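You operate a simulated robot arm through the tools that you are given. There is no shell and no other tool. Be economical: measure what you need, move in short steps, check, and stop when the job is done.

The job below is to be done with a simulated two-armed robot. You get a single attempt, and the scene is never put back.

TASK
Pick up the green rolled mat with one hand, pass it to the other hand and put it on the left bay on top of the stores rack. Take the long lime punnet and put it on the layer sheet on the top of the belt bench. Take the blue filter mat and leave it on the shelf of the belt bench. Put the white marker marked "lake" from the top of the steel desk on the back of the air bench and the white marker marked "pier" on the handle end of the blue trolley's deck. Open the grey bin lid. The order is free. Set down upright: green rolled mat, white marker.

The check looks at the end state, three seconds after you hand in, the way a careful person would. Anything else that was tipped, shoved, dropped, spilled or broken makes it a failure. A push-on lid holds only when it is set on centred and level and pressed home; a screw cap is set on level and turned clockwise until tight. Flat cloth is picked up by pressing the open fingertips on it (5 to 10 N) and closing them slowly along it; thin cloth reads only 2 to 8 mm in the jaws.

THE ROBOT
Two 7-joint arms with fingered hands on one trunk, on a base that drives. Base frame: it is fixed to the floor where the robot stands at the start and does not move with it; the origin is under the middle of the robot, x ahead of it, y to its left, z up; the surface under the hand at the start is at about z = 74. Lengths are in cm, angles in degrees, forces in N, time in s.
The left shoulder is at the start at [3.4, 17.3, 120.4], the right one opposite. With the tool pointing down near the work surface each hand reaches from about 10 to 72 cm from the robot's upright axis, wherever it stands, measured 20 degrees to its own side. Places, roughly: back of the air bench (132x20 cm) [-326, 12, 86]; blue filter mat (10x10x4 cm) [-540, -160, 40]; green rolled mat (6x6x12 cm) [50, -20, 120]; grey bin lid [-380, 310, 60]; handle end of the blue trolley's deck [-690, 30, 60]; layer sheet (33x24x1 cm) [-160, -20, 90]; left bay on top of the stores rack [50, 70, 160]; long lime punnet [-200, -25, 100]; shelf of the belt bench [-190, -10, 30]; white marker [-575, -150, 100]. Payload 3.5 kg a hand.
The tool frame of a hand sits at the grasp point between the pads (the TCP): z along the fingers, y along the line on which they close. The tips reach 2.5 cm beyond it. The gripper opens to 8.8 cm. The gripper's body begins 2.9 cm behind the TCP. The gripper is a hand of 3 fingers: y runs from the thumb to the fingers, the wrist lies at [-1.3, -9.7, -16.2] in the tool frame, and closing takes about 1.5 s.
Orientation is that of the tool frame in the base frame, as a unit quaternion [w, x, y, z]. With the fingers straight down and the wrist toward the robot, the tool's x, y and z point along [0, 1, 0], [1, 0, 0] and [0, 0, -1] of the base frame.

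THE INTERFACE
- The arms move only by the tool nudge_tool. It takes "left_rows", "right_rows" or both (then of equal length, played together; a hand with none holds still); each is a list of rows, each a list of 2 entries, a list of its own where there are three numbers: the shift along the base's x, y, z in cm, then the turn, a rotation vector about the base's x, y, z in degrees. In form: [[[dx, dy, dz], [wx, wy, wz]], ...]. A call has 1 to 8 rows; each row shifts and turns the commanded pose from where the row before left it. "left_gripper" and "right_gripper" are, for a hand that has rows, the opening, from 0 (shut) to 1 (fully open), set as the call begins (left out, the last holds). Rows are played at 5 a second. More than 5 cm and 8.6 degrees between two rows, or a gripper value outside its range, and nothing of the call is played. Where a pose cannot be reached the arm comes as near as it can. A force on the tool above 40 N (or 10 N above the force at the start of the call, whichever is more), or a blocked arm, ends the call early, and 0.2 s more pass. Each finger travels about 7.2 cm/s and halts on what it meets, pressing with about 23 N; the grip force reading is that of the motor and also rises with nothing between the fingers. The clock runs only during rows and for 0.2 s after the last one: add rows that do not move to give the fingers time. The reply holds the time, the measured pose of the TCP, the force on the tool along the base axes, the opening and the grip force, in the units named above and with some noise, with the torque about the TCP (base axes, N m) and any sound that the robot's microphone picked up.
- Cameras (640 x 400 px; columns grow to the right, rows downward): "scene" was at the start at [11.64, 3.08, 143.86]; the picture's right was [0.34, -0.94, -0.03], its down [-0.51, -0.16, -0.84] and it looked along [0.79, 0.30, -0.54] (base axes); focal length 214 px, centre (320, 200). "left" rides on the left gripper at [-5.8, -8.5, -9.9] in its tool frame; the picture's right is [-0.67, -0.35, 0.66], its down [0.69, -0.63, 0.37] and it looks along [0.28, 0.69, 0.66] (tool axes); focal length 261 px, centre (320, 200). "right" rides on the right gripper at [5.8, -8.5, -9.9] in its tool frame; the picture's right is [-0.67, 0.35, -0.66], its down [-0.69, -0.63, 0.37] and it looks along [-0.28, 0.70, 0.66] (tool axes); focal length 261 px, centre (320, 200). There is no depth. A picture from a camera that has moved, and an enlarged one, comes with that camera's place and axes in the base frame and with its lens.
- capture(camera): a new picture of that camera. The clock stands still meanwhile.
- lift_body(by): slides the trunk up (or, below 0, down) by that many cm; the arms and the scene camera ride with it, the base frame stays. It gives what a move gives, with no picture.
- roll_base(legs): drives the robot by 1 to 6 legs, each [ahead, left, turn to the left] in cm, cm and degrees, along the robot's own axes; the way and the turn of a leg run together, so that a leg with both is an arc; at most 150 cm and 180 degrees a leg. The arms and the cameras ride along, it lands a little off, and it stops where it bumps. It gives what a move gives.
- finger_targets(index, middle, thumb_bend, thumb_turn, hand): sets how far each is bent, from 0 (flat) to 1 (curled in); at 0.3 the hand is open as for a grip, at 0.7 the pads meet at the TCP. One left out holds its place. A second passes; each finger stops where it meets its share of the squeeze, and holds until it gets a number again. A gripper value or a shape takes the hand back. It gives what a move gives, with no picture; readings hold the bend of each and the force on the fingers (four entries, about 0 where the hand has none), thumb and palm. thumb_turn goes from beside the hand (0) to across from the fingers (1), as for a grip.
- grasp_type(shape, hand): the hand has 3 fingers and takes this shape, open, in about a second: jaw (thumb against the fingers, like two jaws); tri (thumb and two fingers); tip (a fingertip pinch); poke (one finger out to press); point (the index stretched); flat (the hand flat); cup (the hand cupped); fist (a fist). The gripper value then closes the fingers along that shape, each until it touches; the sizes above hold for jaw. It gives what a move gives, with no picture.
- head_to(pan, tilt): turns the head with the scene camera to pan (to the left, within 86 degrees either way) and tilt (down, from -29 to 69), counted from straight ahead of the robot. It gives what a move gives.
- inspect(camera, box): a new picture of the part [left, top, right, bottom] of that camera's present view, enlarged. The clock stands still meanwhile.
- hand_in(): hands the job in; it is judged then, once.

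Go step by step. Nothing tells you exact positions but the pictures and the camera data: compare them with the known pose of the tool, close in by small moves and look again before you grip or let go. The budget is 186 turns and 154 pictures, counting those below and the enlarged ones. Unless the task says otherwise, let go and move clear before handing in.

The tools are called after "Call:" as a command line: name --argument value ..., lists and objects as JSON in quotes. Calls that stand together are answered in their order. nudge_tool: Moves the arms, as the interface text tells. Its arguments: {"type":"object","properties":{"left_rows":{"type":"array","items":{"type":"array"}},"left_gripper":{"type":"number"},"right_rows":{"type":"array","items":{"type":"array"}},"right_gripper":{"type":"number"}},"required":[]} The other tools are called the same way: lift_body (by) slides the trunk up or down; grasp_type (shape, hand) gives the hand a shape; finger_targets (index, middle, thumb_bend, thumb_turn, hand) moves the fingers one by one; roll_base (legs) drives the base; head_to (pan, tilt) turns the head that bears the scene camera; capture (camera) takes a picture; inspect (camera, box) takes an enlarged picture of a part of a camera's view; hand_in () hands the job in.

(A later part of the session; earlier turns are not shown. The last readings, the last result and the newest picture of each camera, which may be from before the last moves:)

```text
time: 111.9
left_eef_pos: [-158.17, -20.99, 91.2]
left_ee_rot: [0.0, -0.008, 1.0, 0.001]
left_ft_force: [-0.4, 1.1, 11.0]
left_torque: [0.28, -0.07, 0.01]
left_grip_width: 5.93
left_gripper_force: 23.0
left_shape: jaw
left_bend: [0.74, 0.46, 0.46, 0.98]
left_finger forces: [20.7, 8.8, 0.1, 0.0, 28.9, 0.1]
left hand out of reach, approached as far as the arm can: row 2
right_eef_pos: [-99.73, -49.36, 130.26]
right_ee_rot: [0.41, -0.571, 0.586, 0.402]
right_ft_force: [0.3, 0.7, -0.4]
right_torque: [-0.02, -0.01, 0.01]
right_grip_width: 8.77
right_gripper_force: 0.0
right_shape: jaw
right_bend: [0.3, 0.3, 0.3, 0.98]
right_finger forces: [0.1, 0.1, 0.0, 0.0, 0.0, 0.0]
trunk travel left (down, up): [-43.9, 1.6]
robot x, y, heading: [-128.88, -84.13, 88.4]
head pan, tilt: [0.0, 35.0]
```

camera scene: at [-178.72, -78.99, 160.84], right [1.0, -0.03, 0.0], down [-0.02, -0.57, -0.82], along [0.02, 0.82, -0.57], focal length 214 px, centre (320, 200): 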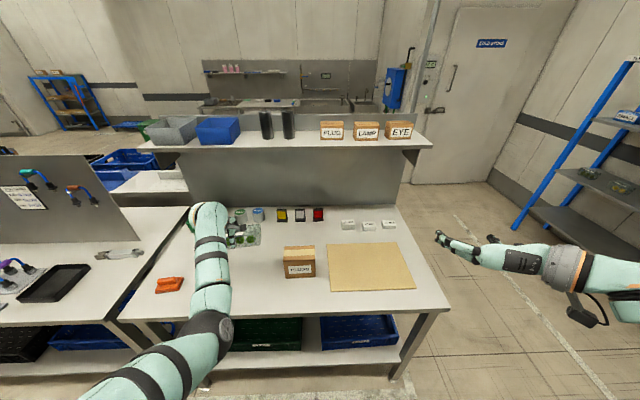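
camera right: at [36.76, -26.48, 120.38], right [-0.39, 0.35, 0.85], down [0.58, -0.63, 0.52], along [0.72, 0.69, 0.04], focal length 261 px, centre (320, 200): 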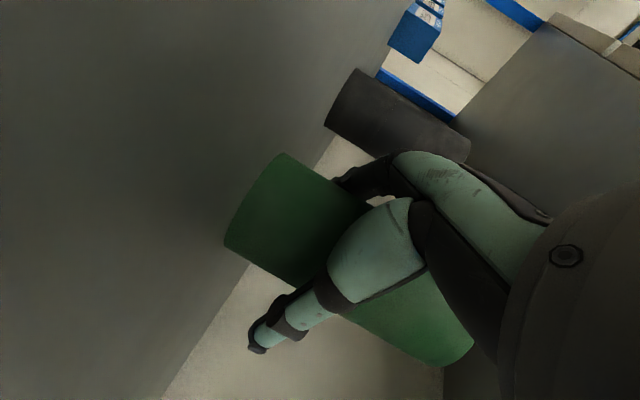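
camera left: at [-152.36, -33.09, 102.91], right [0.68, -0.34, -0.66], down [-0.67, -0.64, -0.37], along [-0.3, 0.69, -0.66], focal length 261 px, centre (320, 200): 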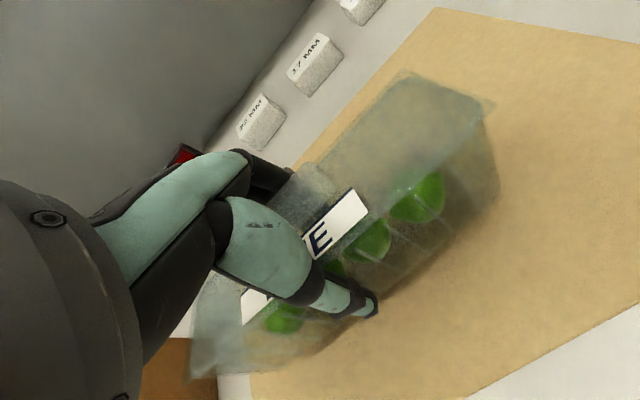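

Contact (11 N). Open and lift clear.

Call:
nudge_tool --left_rows '[[[0, 0, 0.1], [0, 0, 0]], [[0, 0, 0], [0, 0, 0]], [[0, 0, 0], [0, 0, 0]], [[0, 0, 0], [0, 0, 0]], [[0, 0, 0], [0, 0, 0]], [[0, 0, 0], [0, 0, 0]]]' --left_gripper 1

Call:
nudge_tool --left_rows '[[[0, 0, 1], [0, 0, 0]], [[0, 0, 2], [0, 0, 0]], [[0, 0, 3], [0, 0, 0]], [[0, 0, 3], [0, 0, 0]], [[0, 0, 3], [0, 0, 0]], [[0, 0, 3], [0, 0, 0]], [[0, 0, 3], [0, 0, 0]]]'

Call:
capture --camera "scene"

```text
time: 113.3
left_eef_pos: [-158.19, -21.08, 91.2]
left_ee_rot: [0.0, -0.008, 1.0, 0.002]
left_ft_force: [-0.6, -0.8, 0.3]
left_torque: [-0.02, -0.01, 0.0]
left_grip_width: 8.77
left_gripper_force: 0.1
left_shape: jaw
left_bend: [0.3, 0.3, 0.3, 0.97]
left_finger forces: [0.2, 0.0, 0.0, 0.0, 0.5, 0.0]
right_eef_pos: [-99.81, -49.23, 130.14]
right_ee_rot: [0.41, -0.572, 0.587, 0.401]
right_ft_force: [0.6, -0.8, 0.1]
right_torque: [-0.02, -0.01, 0.03]
right_grip_width: 8.75
right_gripper_force: 0.1
right_shape: jaw
right_bend: [0.3, 0.3, 0.3, 0.98]
right_finger forces: [0.0, 0.1, 0.0, 0.1, 0.0, 0.1]
trunk travel left (down, up): [-43.9, 1.6]
robot x, y, heading: [-128.74, -84.87, 88.3]
head pan, tilt: [0.0, 35.0]
```

```text
time: 114.9
left_eef_pos: [-158.13, -21.02, 109.33]
left_ee_rot: [0.001, -0.009, 1.0, 0.001]
left_ft_force: [-0.5, -0.7, 0.3]
left_torque: [0.0, -0.02, 0.0]
left_grip_width: 8.8
left_gripper_force: 0.0
left_shape: jaw
left_bend: [0.3, 0.3, 0.3, 0.97]
left_finger forces: [0.0, 0.0, 0.0, 0.0, 0.0, 0.0]
right_eef_pos: [-99.87, -49.28, 130.29]
right_ee_rot: [0.411, -0.572, 0.586, 0.402]
right_ft_force: [0.5, -0.3, 0.0]
right_torque: [0.01, 0.0, 0.01]
right_grip_width: 8.75
right_gripper_force: 0.0
right_shape: jaw
right_bend: [0.3, 0.3, 0.3, 0.98]
right_finger forces: [0.0, 0.0, 0.0, 0.1, 0.0, 0.1]
trunk travel left (down, up): [-43.9, 1.6]
robot x, y, heading: [-128.82, -84.23, 88.2]
head pan, tilt: [0.0, 35.0]
```

```text
79 pictures are left
camera scene: at [-128.87, -76.46, 159.49], right [1.0, -0.03, 0.0], down [-0.02, -0.57, -0.82], along [0.02, 0.82, -0.57], focal length 214 px, centre (320, 200)
```

scene: 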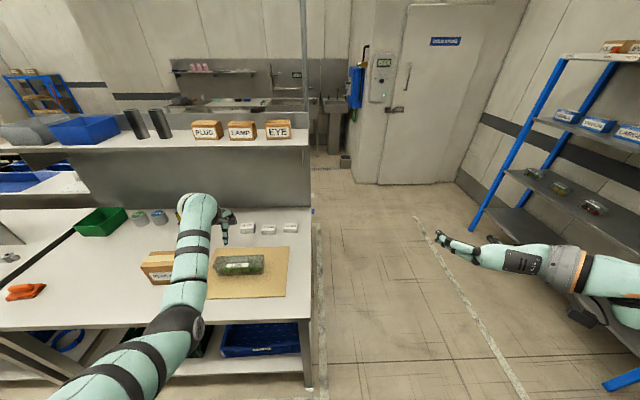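

Punnet is on the sheet. I raise the left arm, back off and turn to face along the aisle to -x to survey.

Call:
nudge_tool --left_rows '[[[0, 0, 3], [0, 0, 0]], [[0, 0, 3], [0, 0, 0]], [[0, 0, 3], [0, 0, 0]], [[0, -1, 3], [0, 0, 0]], [[0, -2, 3], [0, 0, 0]]]'

Call:
roll_base --legs '[[-16, 0, 0], [0, 0, 91.5]]'

Call:
head_to --pan 0 --tilt 12

Call:
capture --camera "scene"

```text
time: 116.1
left_eef_pos: [-158.36, -24.13, 124.33]
left_ee_rot: [0.0, -0.008, 1.0, 0.001]
left_ft_force: [-0.3, -0.5, 0.0]
left_torque: [-0.01, -0.02, 0.01]
left_grip_width: 8.82
left_gripper_force: 0.1
left_shape: jaw
left_bend: [0.3, 0.3, 0.3, 0.97]
left_finger forces: [0.0, 0.0, 0.0, 0.1, 0.0, 0.0]
right_eef_pos: [-99.83, -49.23, 130.23]
right_ee_rot: [0.411, -0.572, 0.586, 0.401]
right_ft_force: [-0.4, -0.7, -0.5]
right_torque: [0.01, 0.01, -0.02]
right_grip_width: 8.74
right_gripper_force: 0.1
right_shape: jaw
right_bend: [0.3, 0.3, 0.3, 0.98]
right_finger forces: [0.0, 0.1, 0.0, 0.0, 0.0, 0.1]
trunk travel left (down, up): [-43.9, 1.6]
robot x, y, heading: [-129.01, -83.95, 88.4]
head pan, tilt: [0.0, 35.0]
```

```text
time: 121.5
left_eef_pos: [-188.18, -132.12, 123.99]
left_ee_rot: [0.001, 0.728, -0.686, -0.001]
left_ft_force: [0.8, 0.8, -0.6]
left_torque: [0.03, -0.01, -0.01]
left_grip_width: 8.79
left_gripper_force: 0.0
left_shape: jaw
left_bend: [0.3, 0.3, 0.3, 0.97]
left_finger forces: [0.0, 0.1, 0.0, 0.1, 0.0, 0.0]
right_eef_pos: [-165.68, -72.59, 130.09]
right_ee_rot: [0.005, 0.818, 0.005, -0.575]
right_ft_force: [-0.3, 1.1, 0.1]
right_torque: [0.02, 0.02, 0.02]
right_grip_width: 8.77
right_gripper_force: 0.0
right_shape: jaw
right_bend: [0.3, 0.3, 0.3, 0.98]
right_finger forces: [0.1, 0.1, 0.0, 0.1, 0.1, 0.0]
trunk travel left (down, up): [-43.9, 1.6]
robot x, y, heading: [-129.56, -100.41, -179.2]
head pan, tilt: [0.0, 35.0]
```

```text
time: 122.3
left_eef_pos: [-188.38, -132.04, 124.04]
left_ee_rot: [0.001, 0.728, -0.686, 0.0]
left_ft_force: [-0.2, -0.3, -0.7]
left_torque: [0.02, -0.02, -0.01]
left_grip_width: 8.79
left_gripper_force: 0.0
left_shape: jaw
left_bend: [0.3, 0.3, 0.3, 0.97]
left_finger forces: [0.0, 0.1, 0.0, 0.0, 0.0, 0.0]
right_eef_pos: [-165.73, -72.74, 130.16]
right_ee_rot: [0.005, 0.819, 0.005, -0.574]
right_ft_force: [-0.2, 0.4, -0.8]
right_torque: [0.02, 0.01, 0.03]
right_grip_width: 8.76
right_gripper_force: 0.1
right_shape: jaw
right_bend: [0.3, 0.3, 0.3, 0.98]
right_finger forces: [0.1, 0.0, 0.0, 0.0, 0.0, 0.0]
trunk travel left (down, up): [-43.9, 1.6]
robot x, y, heading: [-129.22, -100.06, -179.3]
head pan, tilt: [0.0, 12.0]
```

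```text
78 pictures are left
camera scene: at [-138.0, -100.36, 163.17], right [-0.01, 1.0, 0.0], down [0.21, 0.0, -0.98], along [-0.98, -0.01, -0.21], focal length 214 px, centre (320, 200)
```

scene: 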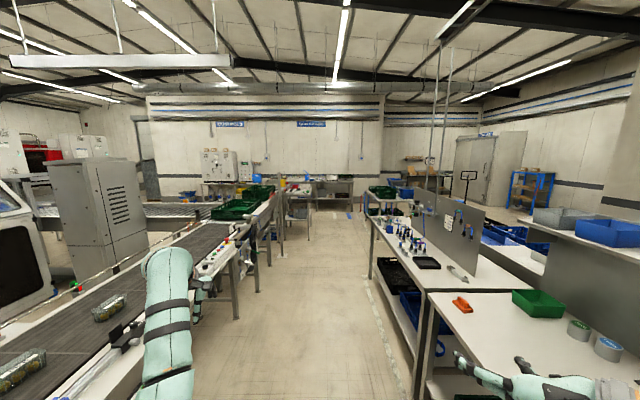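

Call:
inspect --camera "scene" --box '[180, 140, 440, 300]'

```text
2.46 times, centred on (310, 220) of scene
camera zoom: at [-138.0, -100.36, 163.17], right [-0.01, 1.0, 0.0], down [0.21, 0.0, -0.98], along [-0.98, -0.01, -0.21], focal length 528 px, centre (345, 151)
```

zoom: 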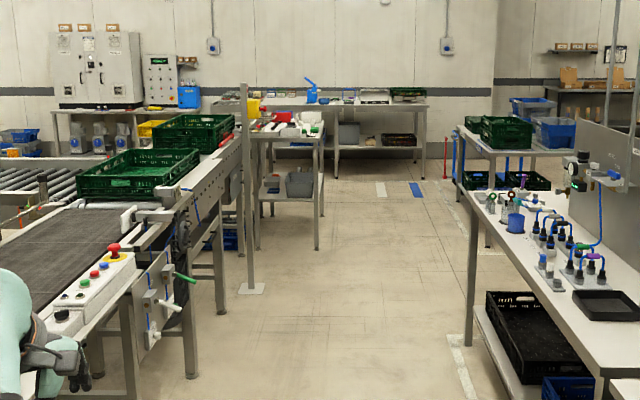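

Aisle is clear; the steel desk is ahead-left. I drive to x ≈ -480.

Call:
roll_base --legs '[[140, -12, 0], [140, 0, 0], [70, 0, 0]]'

Call:
head_to --pan 20 --tilt 30

Call:
capture --camera "scene"

```text
time: 139.3
left_eef_pos: [-536.87, -131.94, 124.21]
left_ee_rot: [0.0, 0.736, -0.677, -0.001]
left_ft_force: [0.8, 0.1, -0.1]
left_torque: [0.01, 0.01, 0.0]
left_grip_width: 8.8
left_gripper_force: 0.1
left_shape: jaw
left_bend: [0.3, 0.3, 0.3, 0.97]
left_finger forces: [0.0, 0.0, 0.1, 0.0, 0.0, 0.0]
right_eef_pos: [-515.65, -71.83, 130.29]
right_ee_rot: [0.012, 0.818, 0.015, -0.575]
right_ft_force: [-0.8, 0.8, -0.5]
right_torque: [0.0, -0.02, -0.03]
right_grip_width: 8.8
right_gripper_force: 0.0
right_shape: jaw
right_bend: [0.3, 0.3, 0.3, 0.98]
right_finger forces: [0.0, 0.1, 0.0, 0.0, 0.0, 0.0]
trunk travel left (down, up): [-43.9, 1.6]
robot x, y, heading: [-478.83, -98.67, -178.0]
head pan, tilt: [0.0, 12.0]
```

```text
time: 140.2
left_eef_pos: [-537.11, -131.87, 124.08]
left_ee_rot: [0.0, 0.736, -0.677, 0.001]
left_ft_force: [-0.8, 0.1, 0.8]
left_torque: [0.01, 0.0, -0.01]
left_grip_width: 8.79
left_gripper_force: 0.1
left_shape: jaw
left_bend: [0.3, 0.3, 0.3, 0.97]
left_finger forces: [0.0, 0.0, 0.0, 0.0, 0.1, 0.0]
right_eef_pos: [-515.79, -71.78, 130.21]
right_ee_rot: [0.012, 0.819, 0.015, -0.573]
right_ft_force: [0.5, 0.3, 0.1]
right_torque: [0.01, 0.03, -0.03]
right_grip_width: 8.76
right_gripper_force: 0.1
right_shape: jaw
right_bend: [0.3, 0.3, 0.3, 0.98]
right_finger forces: [0.1, 0.1, 0.0, 0.0, 0.1, 0.1]
trunk travel left (down, up): [-43.9, 1.6]
robot x, y, heading: [-478.92, -98.71, -178.2]
head pan, tilt: [20.0, 30.0]
```

```text
76 pictures are left
camera scene: at [-486.61, -102.02, 160.28], right [-0.37, 0.93, 0.0], down [0.46, 0.19, -0.87], along [-0.8, -0.32, -0.5], focal length 214 px, centre (320, 200)
```

scene: 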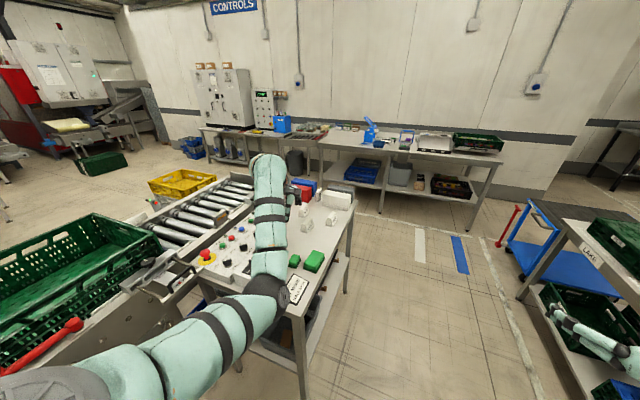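

Call:
inspect --camera "scene" --box '[220, 170, 380, 300]'

Call:
capture --camera "left"

```text
3.08 times, centred on (300, 235) of scene
camera zoom: at [-486.61, -102.02, 160.28], right [-0.37, 0.93, 0.0], down [0.46, 0.19, -0.87], along [-0.8, -0.32, -0.5], focal length 660 px, centre (382, 92)
```

zoom: 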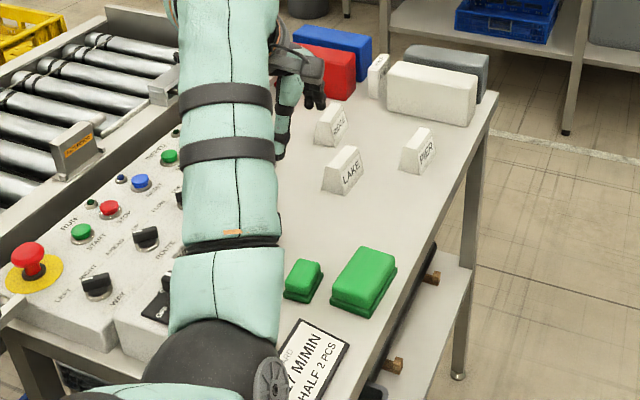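

```text
74 pictures are left
camera left: at [-529.06, -125.46, 134.06], right [0.29, 0.7, -0.66], down [0.68, -0.63, -0.37], along [-0.67, -0.34, -0.66], focal length 261 px, centre (320, 200)
```

left: 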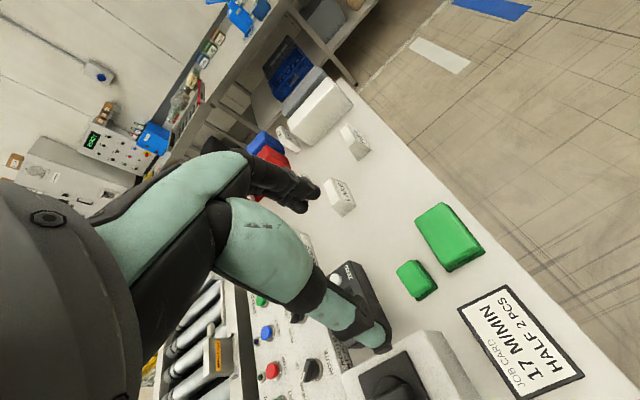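

Three white wedge markers on the desk: LAKE ≈ (-568,-144), PIER ≈ (-579,-133). I go to stand in front of the desk facing -y.

Call:
roll_base --legs '[[112, -16, 0], [0, -6, 88]]'

Call:
head_to --pan 15 --tilt 40

Call:
capture --camera "scene"

Call:
capture --camera "left"

```text
time: 149.8
left_eef_pos: [-564.34, -141.49, 124.01]
left_ee_rot: [0.001, 0.999, 0.038, 0.0]
left_ft_force: [0.0, -0.6, 0.1]
left_torque: [-0.01, 0.01, 0.03]
left_grip_width: 8.8
left_gripper_force: 0.1
left_shape: jaw
left_bend: [0.3, 0.3, 0.3, 0.97]
left_finger forces: [0.0, 0.0, 0.1, 0.0, 0.1, 0.1]
right_eef_pos: [-624.26, -119.73, 130.16]
right_ee_rot: [0.414, 0.57, 0.587, -0.399]
right_ft_force: [1.1, -0.9, -0.2]
right_torque: [-0.03, 0.03, 0.01]
right_grip_width: 8.78
right_gripper_force: 0.1
right_shape: jaw
right_bend: [0.3, 0.3, 0.3, 0.98]
right_finger forces: [0.0, 0.0, 0.0, 0.0, 0.0, 0.1]
trunk travel left (down, up): [-43.9, 1.6]
robot x, y, heading: [-597.54, -82.85, -88.1]
head pan, tilt: [20.0, 30.0]
```

```text
time: 150.5
left_eef_pos: [-564.41, -141.43, 124.02]
left_ee_rot: [0.0, 0.999, 0.038, 0.001]
left_ft_force: [0.1, -0.3, 0.3]
left_torque: [0.04, 0.02, 0.01]
left_grip_width: 8.8
left_gripper_force: 0.0
left_shape: jaw
left_bend: [0.3, 0.3, 0.3, 0.97]
left_finger forces: [0.0, 0.0, 0.0, 0.0, 0.0, 0.1]
right_eef_pos: [-624.19, -119.82, 130.25]
right_ee_rot: [0.413, 0.569, 0.588, -0.399]
right_ft_force: [0.3, -0.1, 0.0]
right_torque: [-0.01, -0.04, 0.01]
right_grip_width: 8.77
right_gripper_force: 0.0
right_shape: jaw
right_bend: [0.3, 0.3, 0.3, 0.98]
right_finger forces: [0.1, 0.0, 0.1, 0.0, 0.0, 0.0]
trunk travel left (down, up): [-43.9, 1.6]
robot x, y, heading: [-597.28, -83.39, -88.4]
head pan, tilt: [15.0, 40.0]
```

```text
73 pictures are left
camera scene: at [-595.08, -90.32, 158.74], right [-0.96, -0.29, 0.0], down [-0.18, 0.62, -0.77], along [0.22, -0.73, -0.64], focal length 214 px, centre (320, 200)
```

scene: 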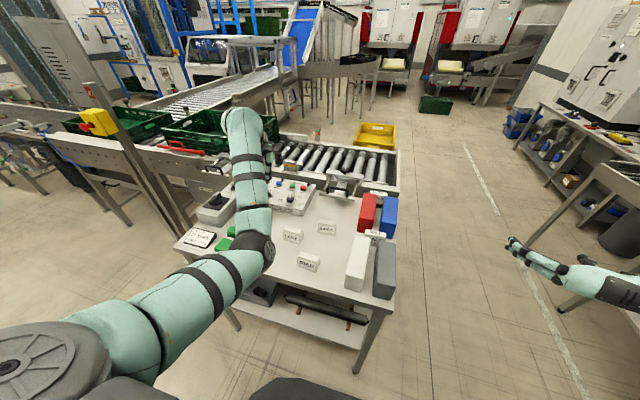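

```text
72 pictures are left
camera left: at [-570.8, -133.49, 134.08], right [-0.69, 0.3, -0.66], down [0.64, 0.68, -0.37], along [0.34, -0.67, -0.66], focal length 261 px, centre (320, 200)
```

left: 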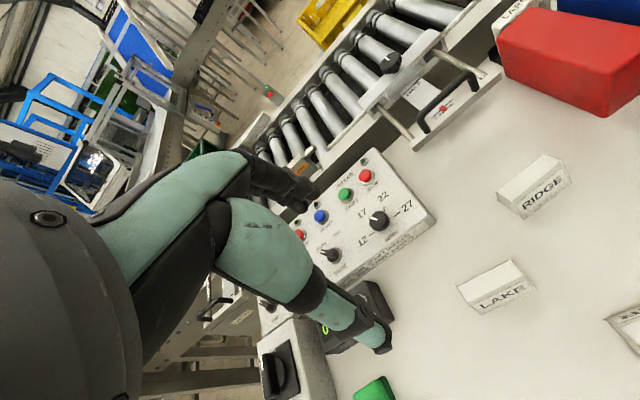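

Call:
inspect --camera "scene" --box '[240, 200, 400, 310]'

Call:
inspect --camera "left" --box '[420, 140, 640, 340]'

```text
3.64 times, centred on (320, 255) of scene
camera zoom: at [-595.08, -90.32, 158.74], right [-0.96, -0.29, 0.0], down [-0.18, 0.62, -0.77], along [0.22, -0.73, -0.64], focal length 780 px, centre (320, 0)
```

zoom: 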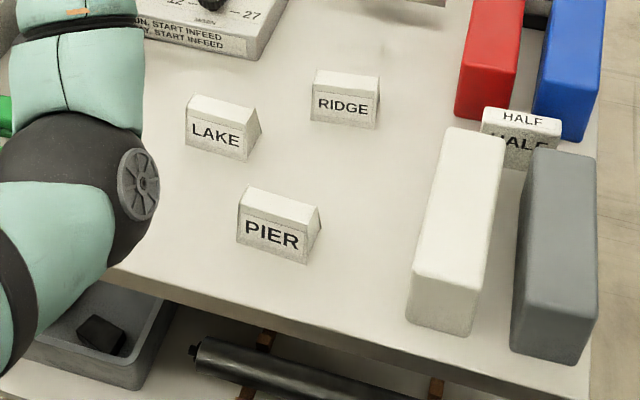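

```text
2.00 times, centred on (530, 240) of left
camera zoom: at [-570.8, -133.49, 134.08], right [-0.69, 0.3, -0.66], down [0.64, 0.68, -0.37], along [0.34, -0.67, -0.66], focal length 521 px, centre (-100, 120)
```

zoom: 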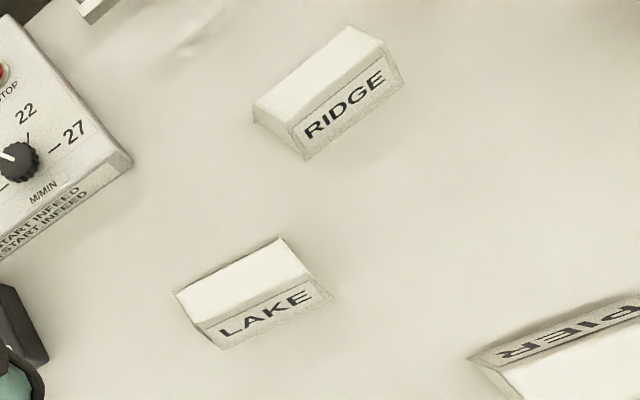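

LAKE measured at ≈ (-567.6,-142.4), desk z ≈ 89, long side along x. I lower the left hand above it.

Call:
nudge_tool --left_rows '[[[-1.6, -0.5, -4], [0, 0, -0.6]], [[-1.6, -0.5, -4], [0, 0, -0.6]], [[0, 0, -4], [0, 0, 0]], [[0, 0, -4], [0, 0, 0]], [[0, 0, -4], [0, 0, 0]], [[0, 0, -3], [0, 0, 0]]]'

Call:
capture --camera "left"

Call:
inspect --camera "scene" --box '[220, 190, 380, 300]'

```text
time: 151.9
left_eef_pos: [-567.66, -142.64, 100.85]
left_ee_rot: [0.001, 1.0, 0.028, 0.0]
left_ft_force: [0.0, -0.6, -0.3]
left_torque: [-0.02, -0.04, 0.01]
left_grip_width: 8.8
left_gripper_force: 0.2
left_shape: jaw
left_bend: [0.3, 0.3, 0.3, 0.97]
left_finger forces: [0.0, 0.0, 0.0, 0.0, 0.0, 0.1]
right_eef_pos: [-624.1, -119.8, 130.07]
right_ee_rot: [0.413, 0.569, 0.589, -0.399]
right_ft_force: [-0.1, 0.1, -0.5]
right_torque: [0.02, 0.04, 0.0]
right_grip_width: 8.78
right_gripper_force: 0.1
right_shape: jaw
right_bend: [0.3, 0.3, 0.3, 0.98]
right_finger forces: [0.0, 0.0, 0.0, 0.0, 0.0, 0.0]
trunk travel left (down, up): [-43.9, 1.6]
robot x, y, heading: [-597.25, -83.18, -88.1]
head pan, tilt: [15.0, 40.0]
```

```text
69 pictures are left
camera left: at [-573.86, -134.56, 110.94], right [-0.69, 0.31, -0.66], down [0.65, 0.67, -0.37], along [0.32, -0.68, -0.66], focal length 261 px, centre (320, 200)
```

left: 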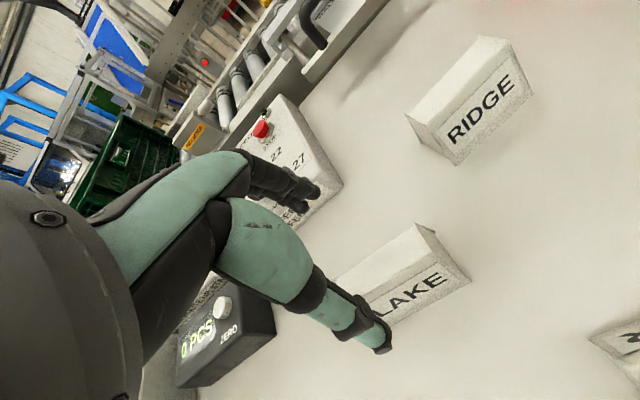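

```text
3.64 times, centred on (300, 245) of scene
camera zoom: at [-595.05, -90.33, 158.74], right [-0.96, -0.29, 0.0], down [-0.18, 0.62, -0.77], along [0.22, -0.73, -0.64], focal length 780 px, centre (393, 36)
```

zoom: 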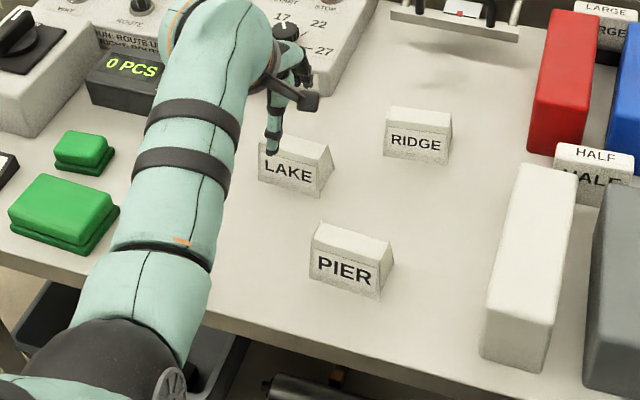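

Call:
nudge_tool --left_rows '[[[0, 0.2, -3], [0, 0, 0]], [[0, 0, -3], [0, 0, 0]], [[0, 0, -2], [0, 0, 0]], [[0, 0, -0.9], [0, 0, 0]]]'

Call:
capture --camera "left"

```text
time: 152.9
left_eef_pos: [-567.6, -142.2, 92.42]
left_ee_rot: [0.004, 1.0, 0.028, 0.0]
left_ft_force: [1.7, 1.0, 9.5]
left_torque: [-0.52, -0.13, 0.04]
left_grip_width: 8.75
left_gripper_force: 0.0
left_shape: jaw
left_bend: [0.3, 0.3, 0.3, 0.97]
left_finger forces: [0.0, 9.7, 0.0, 0.1, 0.2, 0.0]
right_eef_pos: [-624.4, -119.48, 130.34]
right_ee_rot: [0.414, 0.569, 0.588, -0.399]
right_ft_force: [0.1, 0.1, 0.2]
right_torque: [-0.03, 0.0, 0.0]
right_grip_width: 8.77
right_gripper_force: 0.0
right_shape: jaw
right_bend: [0.3, 0.3, 0.3, 0.98]
right_finger forces: [0.1, 0.0, 0.0, 0.0, 0.0, 0.1]
trunk travel left (down, up): [-43.9, 1.6]
robot x, y, heading: [-597.03, -83.04, -88.2]
head pan, tilt: [15.0, 40.0]
```

```text
67 pictures are left
camera left: at [-573.78, -134.07, 102.36], right [-0.69, 0.31, -0.66], down [0.65, 0.66, -0.37], along [0.32, -0.68, -0.66], focal length 261 px, centre (320, 200)
```

left: 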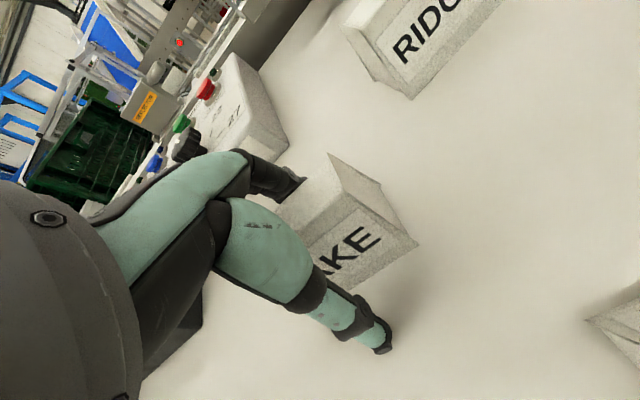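

A finger touches the desk; I raise slightly and close.

Call:
nudge_tool --left_rows '[[[0, 0, 0.5], [0, 0, 0]], [[0, 0, 0], [0, 0, 0]]]'

Call:
nudge_tool --left_rows '[[[0, 0, 0], [0, 0, 0]], [[0, 0, 0], [0, 0, 0]], [[0, 0, 0], [0, 0, 0]], [[0, 0, 0], [0, 0, 0]], [[0, 0, 0], [0, 0, 0]], [[0, 0, 0], [0, 0, 0]], [[0, 0, 0], [0, 0, 0]], [[0, 0, 0], [0, 0, 0]]]' --left_gripper 0

Call:
capture --camera "left"

```text
time: 153.5
left_eef_pos: [-567.57, -142.21, 92.53]
left_ee_rot: [-0.001, 1.0, 0.026, 0.001]
left_ft_force: [0.2, 0.7, -0.6]
left_torque: [-0.02, 0.02, -0.03]
left_grip_width: 8.81
left_gripper_force: 0.0
left_shape: jaw
left_bend: [0.3, 0.3, 0.3, 0.97]
left_finger forces: [0.0, 0.1, 0.0, 0.1, 0.1, 0.0]
right_eef_pos: [-624.21, -119.82, 130.13]
right_ee_rot: [0.413, 0.57, 0.588, -0.399]
right_ft_force: [-0.2, -0.3, 0.4]
right_torque: [0.02, -0.03, -0.03]
right_grip_width: 8.78
right_gripper_force: 0.1
right_shape: jaw
right_bend: [0.3, 0.3, 0.3, 0.98]
right_finger forces: [0.1, 0.1, 0.1, 0.0, 0.0, 0.1]
trunk travel left (down, up): [-43.9, 1.6]
robot x, y, heading: [-597.15, -82.97, -88.3]
head pan, tilt: [15.0, 40.0]
```

```text
time: 155.3
left_eef_pos: [-567.56, -142.3, 92.62]
left_ee_rot: [0.0, 1.0, 0.027, 0.0]
left_ft_force: [0.5, 0.4, 1.1]
left_torque: [0.02, 0.02, 0.01]
left_grip_width: 3.59
left_gripper_force: 23.1
left_shape: jaw
left_bend: [0.74, 0.48, 0.72, 1.0]
left_finger forces: [13.4, 7.0, 0.1, 0.1, 20.4, 0.1]
right_eef_pos: [-624.21, -119.8, 130.16]
right_ee_rot: [0.413, 0.57, 0.588, -0.398]
right_ft_force: [-0.4, 0.6, 0.0]
right_torque: [-0.01, 0.01, 0.03]
right_grip_width: 8.77
right_gripper_force: 0.0
right_shape: jaw
right_bend: [0.3, 0.3, 0.3, 0.98]
right_finger forces: [0.0, 0.1, 0.0, 0.0, 0.0, 0.0]
trunk travel left (down, up): [-43.9, 1.6]
robot x, y, heading: [-597.03, -82.77, -88.5]
head pan, tilt: [15.0, 40.0]
```

```text
66 pictures are left
camera left: at [-573.75, -134.21, 102.64], right [-0.69, 0.31, -0.66], down [0.65, 0.67, -0.37], along [0.32, -0.68, -0.66], focal length 261 px, centre (320, 200)
```

left: 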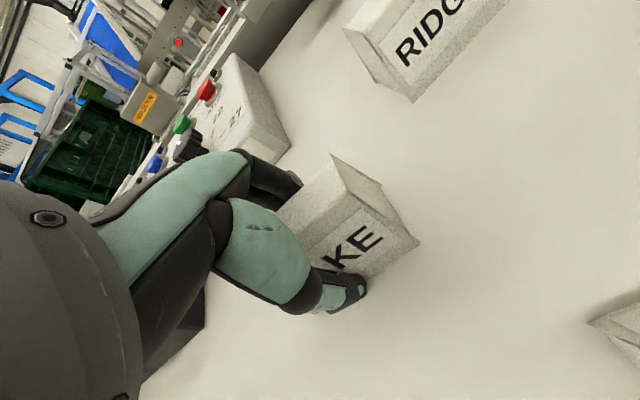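

Call:
nudge_tool --left_rows '[[[0, 0, 1], [0, 0, 0]], [[0, 0, 3], [0, 0, 0]], [[0, 0, 4], [0, 0, 0]], [[0, 0, 4], [0, 0, 0]], [[0, 0, 4], [0, 0, 0]], [[0, 0, 4], [0, 0, 0]], [[0, 0, 4], [0, 0, 0]]]'

Call:
roll_base --legs '[[0, 30, 0]]'

Call:
head_to --pan 0 --tilt 40

Call:
capture --camera "scene"

```text
time: 156.9
left_eef_pos: [-567.47, -142.3, 116.67]
left_ee_rot: [0.0, 1.0, 0.027, 0.0]
left_ft_force: [0.2, 0.1, -0.5]
left_torque: [-0.02, -0.04, -0.01]
left_grip_width: 3.57
left_gripper_force: 22.6
left_shape: jaw
left_bend: [0.74, 0.48, 0.72, 1.0]
left_finger forces: [12.9, 6.7, 0.0, 0.0, 19.8, 0.0]
right_eef_pos: [-624.34, -119.76, 130.2]
right_ee_rot: [0.413, 0.569, 0.588, -0.399]
right_ft_force: [0.4, -0.5, 0.1]
right_torque: [-0.05, -0.03, 0.01]
right_grip_width: 8.76
right_gripper_force: 0.0
right_shape: jaw
right_bend: [0.3, 0.3, 0.3, 0.98]
right_finger forces: [0.0, 0.0, 0.0, 0.1, 0.0, 0.0]
trunk travel left (down, up): [-43.9, 1.6]
robot x, y, heading: [-597.1, -82.86, -88.5]
head pan, tilt: [15.0, 40.0]
```

```text
time: 159.0
left_eef_pos: [-538.29, -141.76, 116.7]
left_ee_rot: [0.001, 1.0, 0.024, 0.001]
left_ft_force: [0.5, -0.9, -1.5]
left_torque: [0.01, 0.0, 0.01]
left_grip_width: 3.55
left_gripper_force: 22.9
left_shape: jaw
left_bend: [0.74, 0.48, 0.72, 1.0]
left_finger forces: [13.0, 6.6, 0.1, 0.0, 19.7, 0.0]
right_eef_pos: [-594.91, -118.86, 130.25]
right_ee_rot: [0.413, 0.572, 0.586, -0.4]
right_ft_force: [0.1, 0.1, 0.5]
right_torque: [0.0, 0.0, 0.0]
right_grip_width: 8.75
right_gripper_force: 0.1
right_shape: jaw
right_bend: [0.3, 0.3, 0.3, 0.98]
right_finger forces: [0.1, 0.0, 0.0, 0.1, 0.0, 0.1]
trunk travel left (down, up): [-43.9, 1.6]
robot x, y, heading: [-567.5, -81.88, -88.7]
head pan, tilt: [15.0, 40.0]
```

```text
time: 159.8
left_eef_pos: [-538.03, -141.74, 116.48]
left_ee_rot: [0.001, 1.0, 0.024, -0.001]
left_ft_force: [0.2, 0.0, -1.3]
left_torque: [0.02, 0.0, -0.05]
left_grip_width: 3.55
left_gripper_force: 22.9
left_shape: jaw
left_bend: [0.74, 0.48, 0.72, 1.0]
left_finger forces: [13.0, 6.7, 0.0, 0.0, 19.7, 0.0]
right_eef_pos: [-594.61, -118.91, 130.13]
right_ee_rot: [0.412, 0.572, 0.586, -0.4]
right_ft_force: [-0.5, -0.7, 0.0]
right_torque: [0.0, -0.01, -0.02]
right_grip_width: 8.74
right_gripper_force: 0.1
right_shape: jaw
right_bend: [0.3, 0.3, 0.3, 0.98]
right_finger forces: [0.1, 0.1, 0.1, 0.0, 0.1, 0.0]
trunk travel left (down, up): [-43.9, 1.6]
robot x, y, heading: [-567.65, -82.07, -88.5]
head pan, tilt: [0.0, 40.0]
```

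```text
65 pictures are left
camera scene: at [-567.47, -89.9, 158.74], right [-1.0, -0.02, 0.0], down [-0.02, 0.64, -0.77], along [0.02, -0.77, -0.64], focal length 214 px, centre (320, 200)
```

scene: 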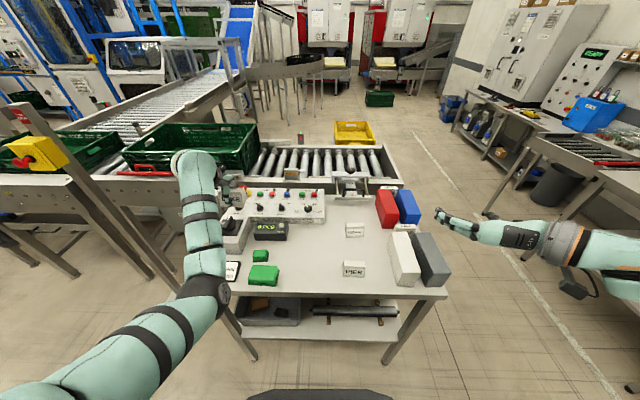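

LAKE is in the left hand. Now I turn the right hand to point down to take PIER (≈ -579,-134).

Call:
nudge_tool --right_rows '[[[0, -1, 0], [4.3, -4.07, -5.96]], [[0, -1, 0], [4.3, -4.07, -5.96]], [[0, -1, 0], [4.3, -4.07, -5.96]], [[0, -1, 0], [4.3, -4.07, -5.96]], [[0, -1, 0], [4.3, -4.07, -5.96]], [[0, -1, 0], [4.3, -4.07, -5.96]], [[0, -1, 0], [4.3, -4.07, -5.96]]]'

Call:
nudge_tool --right_rows '[[[0, -1, 0], [4.3, -4.07, -5.96]], [[0, -1, 0], [4.3, -4.07, -5.96]], [[0, -1, 0], [4.3, -4.07, -5.96]], [[0, -1, 0], [4.3, -4.07, -5.96]], [[0, -1, 0], [4.3, -4.07, -5.96]], [[0, -1, 0], [4.3, -4.07, -5.96]]]'

Call:
capture --camera "scene"

```text
time: 161.3
left_eef_pos: [-537.94, -141.72, 116.47]
left_ee_rot: [0.0, 1.0, 0.024, -0.001]
left_ft_force: [0.7, -0.1, -1.0]
left_torque: [0.01, 0.0, -0.01]
left_grip_width: 3.53
left_gripper_force: 23.5
left_shape: jaw
left_bend: [0.74, 0.48, 0.72, 1.0]
left_finger forces: [13.0, 6.6, 0.0, 0.0, 19.7, 0.0]
right_eef_pos: [-594.66, -126.1, 130.15]
right_ee_rot: [0.215, 0.901, 0.313, -0.209]
right_ft_force: [-0.2, 0.6, -0.4]
right_torque: [0.0, -0.02, 0.01]
right_grip_width: 8.75
right_gripper_force: 0.1
right_shape: jaw
right_bend: [0.3, 0.3, 0.3, 0.98]
right_finger forces: [0.0, 0.0, 0.0, 0.1, 0.1, 0.0]
trunk travel left (down, up): [-43.9, 1.6]
robot x, y, heading: [-567.11, -82.23, -89.0]
head pan, tilt: [0.0, 40.0]
```

```text
time: 162.8
left_eef_pos: [-537.96, -141.84, 116.45]
left_ee_rot: [0.0, 1.0, 0.024, 0.0]
left_ft_force: [0.1, 0.5, -0.3]
left_torque: [0.02, 0.0, 0.0]
left_grip_width: 3.53
left_gripper_force: 23.3
left_shape: jaw
left_bend: [0.74, 0.48, 0.72, 1.0]
left_finger forces: [13.0, 6.6, 0.0, 0.0, 19.8, 0.0]
right_eef_pos: [-594.58, -132.0, 130.18]
right_ee_rot: [0.0, 1.0, 0.013, 0.001]
right_ft_force: [-0.3, -0.6, 0.3]
right_torque: [-0.01, 0.01, 0.01]
right_grip_width: 8.77
right_gripper_force: 0.1
right_shape: jaw
right_bend: [0.3, 0.3, 0.3, 0.98]
right_finger forces: [0.0, 0.1, 0.0, 0.0, 0.1, 0.0]
trunk travel left (down, up): [-43.9, 1.6]
robot x, y, heading: [-567.5, -82.45, -88.8]
head pan, tilt: [0.0, 40.0]
```

```text
64 pictures are left
camera scene: at [-567.49, -90.01, 158.73], right [-1.0, -0.02, 0.0], down [-0.02, 0.64, -0.76], along [0.02, -0.76, -0.64], focal length 214 px, centre (320, 200)
```

scene: 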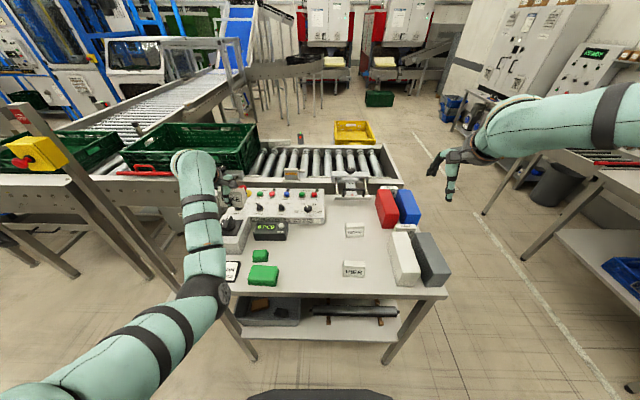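

Call:
roll_base --legs '[[0, 15.5, 0]]'

Call:
nudge_tool --right_rows '[[[0, -1, -4], [0, 0, 0]], [[0, -1, -4], [0, 0, 0]], [[0, 0, -4], [0, 0, 0]], [[0, 0, -4], [0, 0, 0]], [[0, 0, -4], [0, 0, 0]], [[0, 0, -4], [0, 0, 0]], [[0, 0, -4], [0, 0, 0]]]'

Call:
capture --camera "right"

Call:
inspect --camera "scene" --box '[280, 180, 440, 310]'

```text
time: 164.2
left_eef_pos: [-522.78, -141.32, 116.67]
left_ee_rot: [0.0, 1.0, 0.024, 0.001]
left_ft_force: [-0.2, -1.2, -0.1]
left_torque: [-0.02, -0.01, 0.01]
left_grip_width: 3.55
left_gripper_force: 23.2
left_shape: jaw
left_bend: [0.74, 0.48, 0.72, 1.0]
left_finger forces: [12.9, 6.7, 0.1, 0.0, 19.7, 0.0]
right_eef_pos: [-579.22, -131.6, 129.98]
right_ee_rot: [0.0, 1.0, 0.013, 0.001]
right_ft_force: [-1.0, 0.3, 0.2]
right_torque: [0.0, -0.02, 0.02]
right_grip_width: 8.77
right_gripper_force: 0.0
right_shape: jaw
right_bend: [0.3, 0.3, 0.3, 0.98]
right_finger forces: [0.0, 0.0, 0.0, 0.0, 0.0, 0.1]
trunk travel left (down, up): [-43.9, 1.6]
robot x, y, heading: [-551.48, -81.97, -88.7]
head pan, tilt: [0.0, 40.0]
```

```text
time: 165.8
left_eef_pos: [-522.28, -141.18, 116.56]
left_ee_rot: [0.001, 1.0, 0.025, 0.0]
left_ft_force: [-0.8, -0.4, 0.3]
left_torque: [-0.01, -0.01, 0.01]
left_grip_width: 3.52
left_gripper_force: 22.9
left_shape: jaw
left_bend: [0.74, 0.48, 0.72, 1.0]
left_finger forces: [13.1, 6.6, 0.0, 0.1, 19.6, 0.1]
right_eef_pos: [-583.37, -125.91, 110.82]
right_ee_rot: [0.0, 1.0, 0.014, 0.001]
right_ft_force: [0.7, -0.2, -0.3]
right_torque: [0.0, 0.0, -0.02]
right_grip_width: 8.77
right_gripper_force: 0.1
right_shape: jaw
right_bend: [0.3, 0.3, 0.3, 0.98]
right_finger forces: [0.1, 0.1, 0.0, 0.1, 0.0, 0.0]
right hand out of reach, approached as far as the arm can: row 3, 4, 5, 6, 7
trunk travel left (down, up): [-43.9, 1.6]
robot x, y, heading: [-551.78, -81.73, -88.6]
head pan, tilt: [0.0, 40.0]
```

```text
63 pictures are left
camera right: at [-577.64, -117.26, 120.84], right [-0.66, -0.37, 0.65], down [-0.7, 0.61, -0.37], along [-0.26, -0.7, -0.66], focal length 261 px, centre (320, 200)
```

right: 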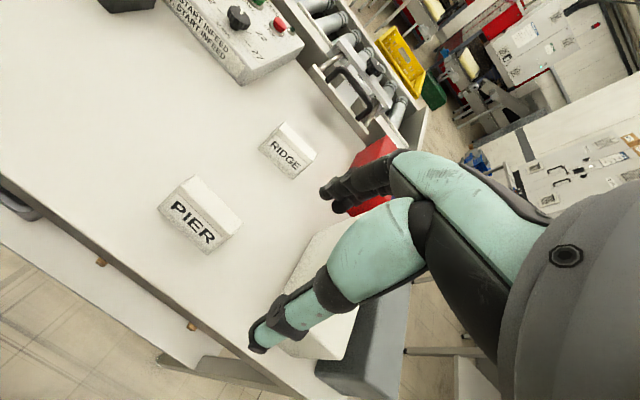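

```text
3.08 times, centred on (360, 245) of scene
camera zoom: at [-551.76, -89.47, 158.74], right [-1.0, -0.02, 0.0], down [-0.02, 0.64, -0.77], along [0.02, -0.77, -0.64], focal length 660 px, centre (197, 62)
```

zoom: 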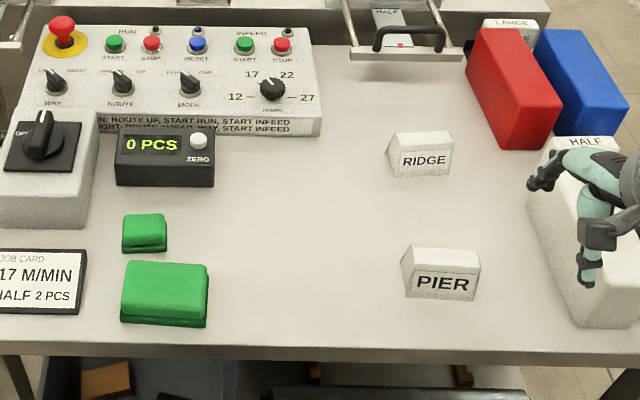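

The right arm reached a joint limit this close; I raise it, back off 10 cm and reach farther.

Call:
nudge_tool --right_rows '[[[0, 0, 3], [0, 0, 0]], [[1, -2, 3], [0, 0, 0]], [[1, -2, 3], [0, 0, 0]], [[1, -2, 3], [0, 0, 0]], [[1, -2, 0], [0, 0, 0]]]'

Call:
roll_base --legs '[[-12, 0, 0]]'

Call:
nudge_tool --right_rows '[[[0.5, -3, 0], [0, 0, 0]], [[0.5, -3, 0], [0, 0, 0]], [[0, -3, 0], [0, 0, 0]], [[0, -2, -4], [0, 0, 0]], [[0, 0, -4], [0, 0, 0]], [[0, 0, -4], [0, 0, 0]], [[0, 0, -4], [0, 0, 0]]]'

Call:
capture --camera "scene"

```text
time: 167.0
left_eef_pos: [-522.32, -141.37, 116.5]
left_ee_rot: [-0.001, 1.0, 0.024, 0.0]
left_ft_force: [-0.3, -0.2, -0.4]
left_torque: [-0.01, -0.01, -0.02]
left_grip_width: 3.55
left_gripper_force: 23.4
left_shape: jaw
left_bend: [0.74, 0.48, 0.72, 1.0]
left_finger forces: [13.0, 6.6, 0.0, 0.0, 19.7, 0.0]
right_eef_pos: [-579.26, -134.46, 122.82]
right_ee_rot: [0.0, 1.0, 0.014, 0.0]
right_ft_force: [-0.8, 0.6, 0.5]
right_torque: [0.01, 0.04, 0.01]
right_grip_width: 8.76
right_gripper_force: 0.1
right_shape: jaw
right_bend: [0.3, 0.3, 0.3, 0.98]
right_finger forces: [0.0, 0.1, 0.0, 0.0, 0.0, 0.1]
trunk travel left (down, up): [-43.9, 1.6]
robot x, y, heading: [-551.82, -81.82, -88.5]
head pan, tilt: [0.0, 40.0]
```

```text
time: 168.2
left_eef_pos: [-522.72, -129.69, 116.31]
left_ee_rot: [-0.001, 1.0, 0.023, 0.0]
left_ft_force: [0.5, 0.2, -0.5]
left_torque: [0.02, -0.03, 0.0]
left_grip_width: 3.52
left_gripper_force: 22.7
left_shape: jaw
left_bend: [0.74, 0.48, 0.72, 1.0]
left_finger forces: [12.9, 6.6, 0.0, 0.0, 19.7, 0.0]
right_eef_pos: [-579.51, -122.56, 122.71]
right_ee_rot: [-0.002, 1.0, 0.013, 0.001]
right_ft_force: [-0.2, -0.5, 0.1]
right_torque: [0.03, 0.01, 0.04]
right_grip_width: 8.78
right_gripper_force: 0.1
right_shape: jaw
right_bend: [0.3, 0.3, 0.3, 0.98]
right_finger forces: [0.1, 0.0, 0.0, 0.1, 0.1, 0.0]
trunk travel left (down, up): [-43.9, 1.6]
robot x, y, heading: [-551.76, -69.71, -88.8]
head pan, tilt: [0.0, 40.0]
```

```text
time: 169.8
left_eef_pos: [-522.74, -129.14, 116.48]
left_ee_rot: [0.001, 1.0, 0.023, 0.001]
left_ft_force: [-0.9, -0.2, -0.3]
left_torque: [0.03, -0.02, 0.0]
left_grip_width: 3.52
left_gripper_force: 23.0
left_shape: jaw
left_bend: [0.74, 0.48, 0.72, 1.0]
left_finger forces: [13.1, 6.5, 0.0, 0.1, 19.7, 0.0]
right_eef_pos: [-584.68, -119.27, 114.68]
right_ee_rot: [0.002, 1.0, 0.014, 0.002]
right_ft_force: [-0.5, 0.6, 0.9]
right_torque: [0.02, 0.04, 0.0]
right_grip_width: 8.78
right_gripper_force: 0.0
right_shape: jaw
right_bend: [0.3, 0.3, 0.3, 0.98]
right_finger forces: [0.0, 0.0, 0.0, 0.0, 0.0, 0.0]
right hand out of reach, approached as far as the arm can: row 1, 2, 3, 4, 5, 6, 7
trunk travel left (down, up): [-43.9, 1.6]
robot x, y, heading: [-551.97, -69.63, -88.7]
head pan, tilt: [0.0, 40.0]
```

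```text
61 pictures are left
camera scene: at [-552.12, -77.39, 158.74], right [-1.0, -0.02, 0.0], down [-0.01, 0.64, -0.77], along [0.02, -0.77, -0.64], focal length 214 px, centre (320, 200)
```

scene: 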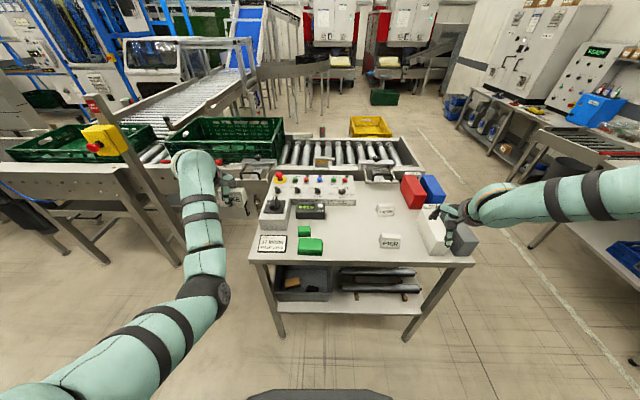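

Right arm works only ~14 cm below shoulder height in this posture, so I raise the left hand and lower the trunk instead.

Call:
nudge_tool --left_rows '[[[0, 0, 3], [0, 0, 0]], [[0, 0, 4], [0, 0, 0]], [[0, 0, 4], [0, 0, 0]], [[0, 0, 4], [0, 0, 0]], [[0, 0, 4], [0, 0, 0]], [[0, 0, 4], [0, 0, 0]]]' --right_rows '[[[0, 0, 3], [0, 0, 0]], [[1, 0, 3], [0, 0, 0]], [[1, -1, 3], [0, 0, 0]], [[1, -1, 2], [0, 0, 0]], [[1, -1, 0], [0, 0, 0]], [[1, 0, 0], [0, 0, 0]]]'

Call:
lift_body --by -20

Call:
capture --camera "scene"

Call:
capture --camera "right"

```text
time: 171.2
left_eef_pos: [-522.5, -129.33, 139.37]
left_ee_rot: [0.001, 1.0, 0.024, 0.0]
left_ft_force: [-0.4, -0.1, -0.7]
left_torque: [0.01, -0.04, 0.0]
left_grip_width: 3.52
left_gripper_force: 23.2
left_shape: jaw
left_bend: [0.74, 0.48, 0.73, 1.0]
left_finger forces: [13.0, 6.5, 0.1, 0.1, 19.4, 0.1]
right_eef_pos: [-579.77, -122.24, 125.77]
right_ee_rot: [0.001, 1.0, 0.012, 0.001]
right_ft_force: [-0.2, 0.1, 0.3]
right_torque: [0.03, -0.04, 0.01]
right_grip_width: 8.79
right_gripper_force: 0.2
right_shape: jaw
right_bend: [0.3, 0.3, 0.3, 0.98]
right_finger forces: [0.1, 0.1, 0.0, 0.0, 0.1, 0.0]
trunk travel left (down, up): [-43.9, 1.6]
robot x, y, heading: [-551.94, -69.62, -88.8]
head pan, tilt: [0.0, 40.0]
```

```text
time: 173.4
left_eef_pos: [-522.83, -129.31, 119.58]
left_ee_rot: [0.002, 1.0, 0.023, 0.0]
left_ft_force: [0.1, 0.0, -0.5]
left_torque: [0.02, -0.02, -0.02]
left_grip_width: 3.51
left_gripper_force: 23.3
left_shape: jaw
left_bend: [0.74, 0.48, 0.73, 1.0]
left_finger forces: [12.9, 6.5, 0.0, 0.1, 19.4, 0.0]
right_eef_pos: [-579.68, -122.13, 105.81]
right_ee_rot: [0.0, 1.0, 0.012, 0.001]
right_ft_force: [0.5, -0.6, -0.3]
right_torque: [0.01, 0.0, -0.02]
right_grip_width: 8.76
right_gripper_force: 0.1
right_shape: jaw
right_bend: [0.3, 0.3, 0.3, 0.98]
right_finger forces: [0.0, 0.0, 0.0, 0.1, 0.0, 0.0]
trunk travel left (down, up): [-23.9, 21.6]
robot x, y, heading: [-552.01, -69.78, -88.7]
head pan, tilt: [0.0, 40.0]
```

```text
60 pictures are left
camera scene: at [-551.93, -83.78, 137.03], right [-1.0, -0.02, 0.0], down [-0.02, 0.73, -0.68], along [0.02, -0.68, -0.73], focal length 214 px, centre (320, 200)
```

scene: 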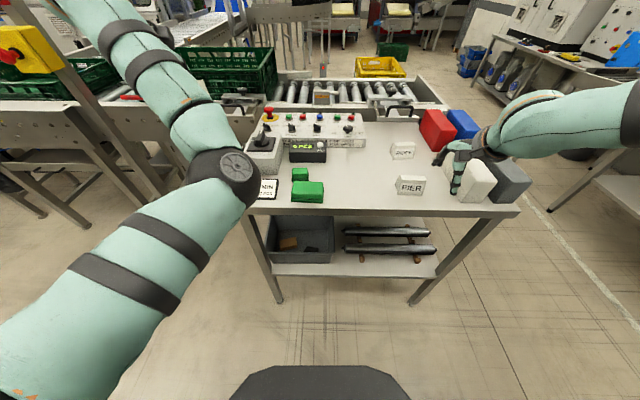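

```text
59 pictures are left
camera right: at [-574.01, -113.56, 115.81], right [-0.66, -0.36, 0.65], down [-0.7, 0.61, -0.37], along [-0.27, -0.7, -0.66], focal length 261 px, centre (320, 200)
```

right: 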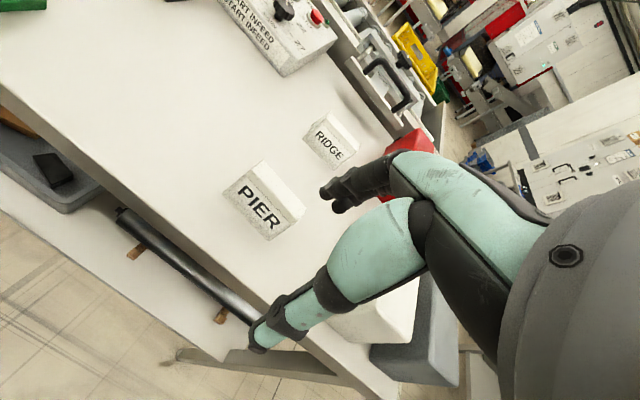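

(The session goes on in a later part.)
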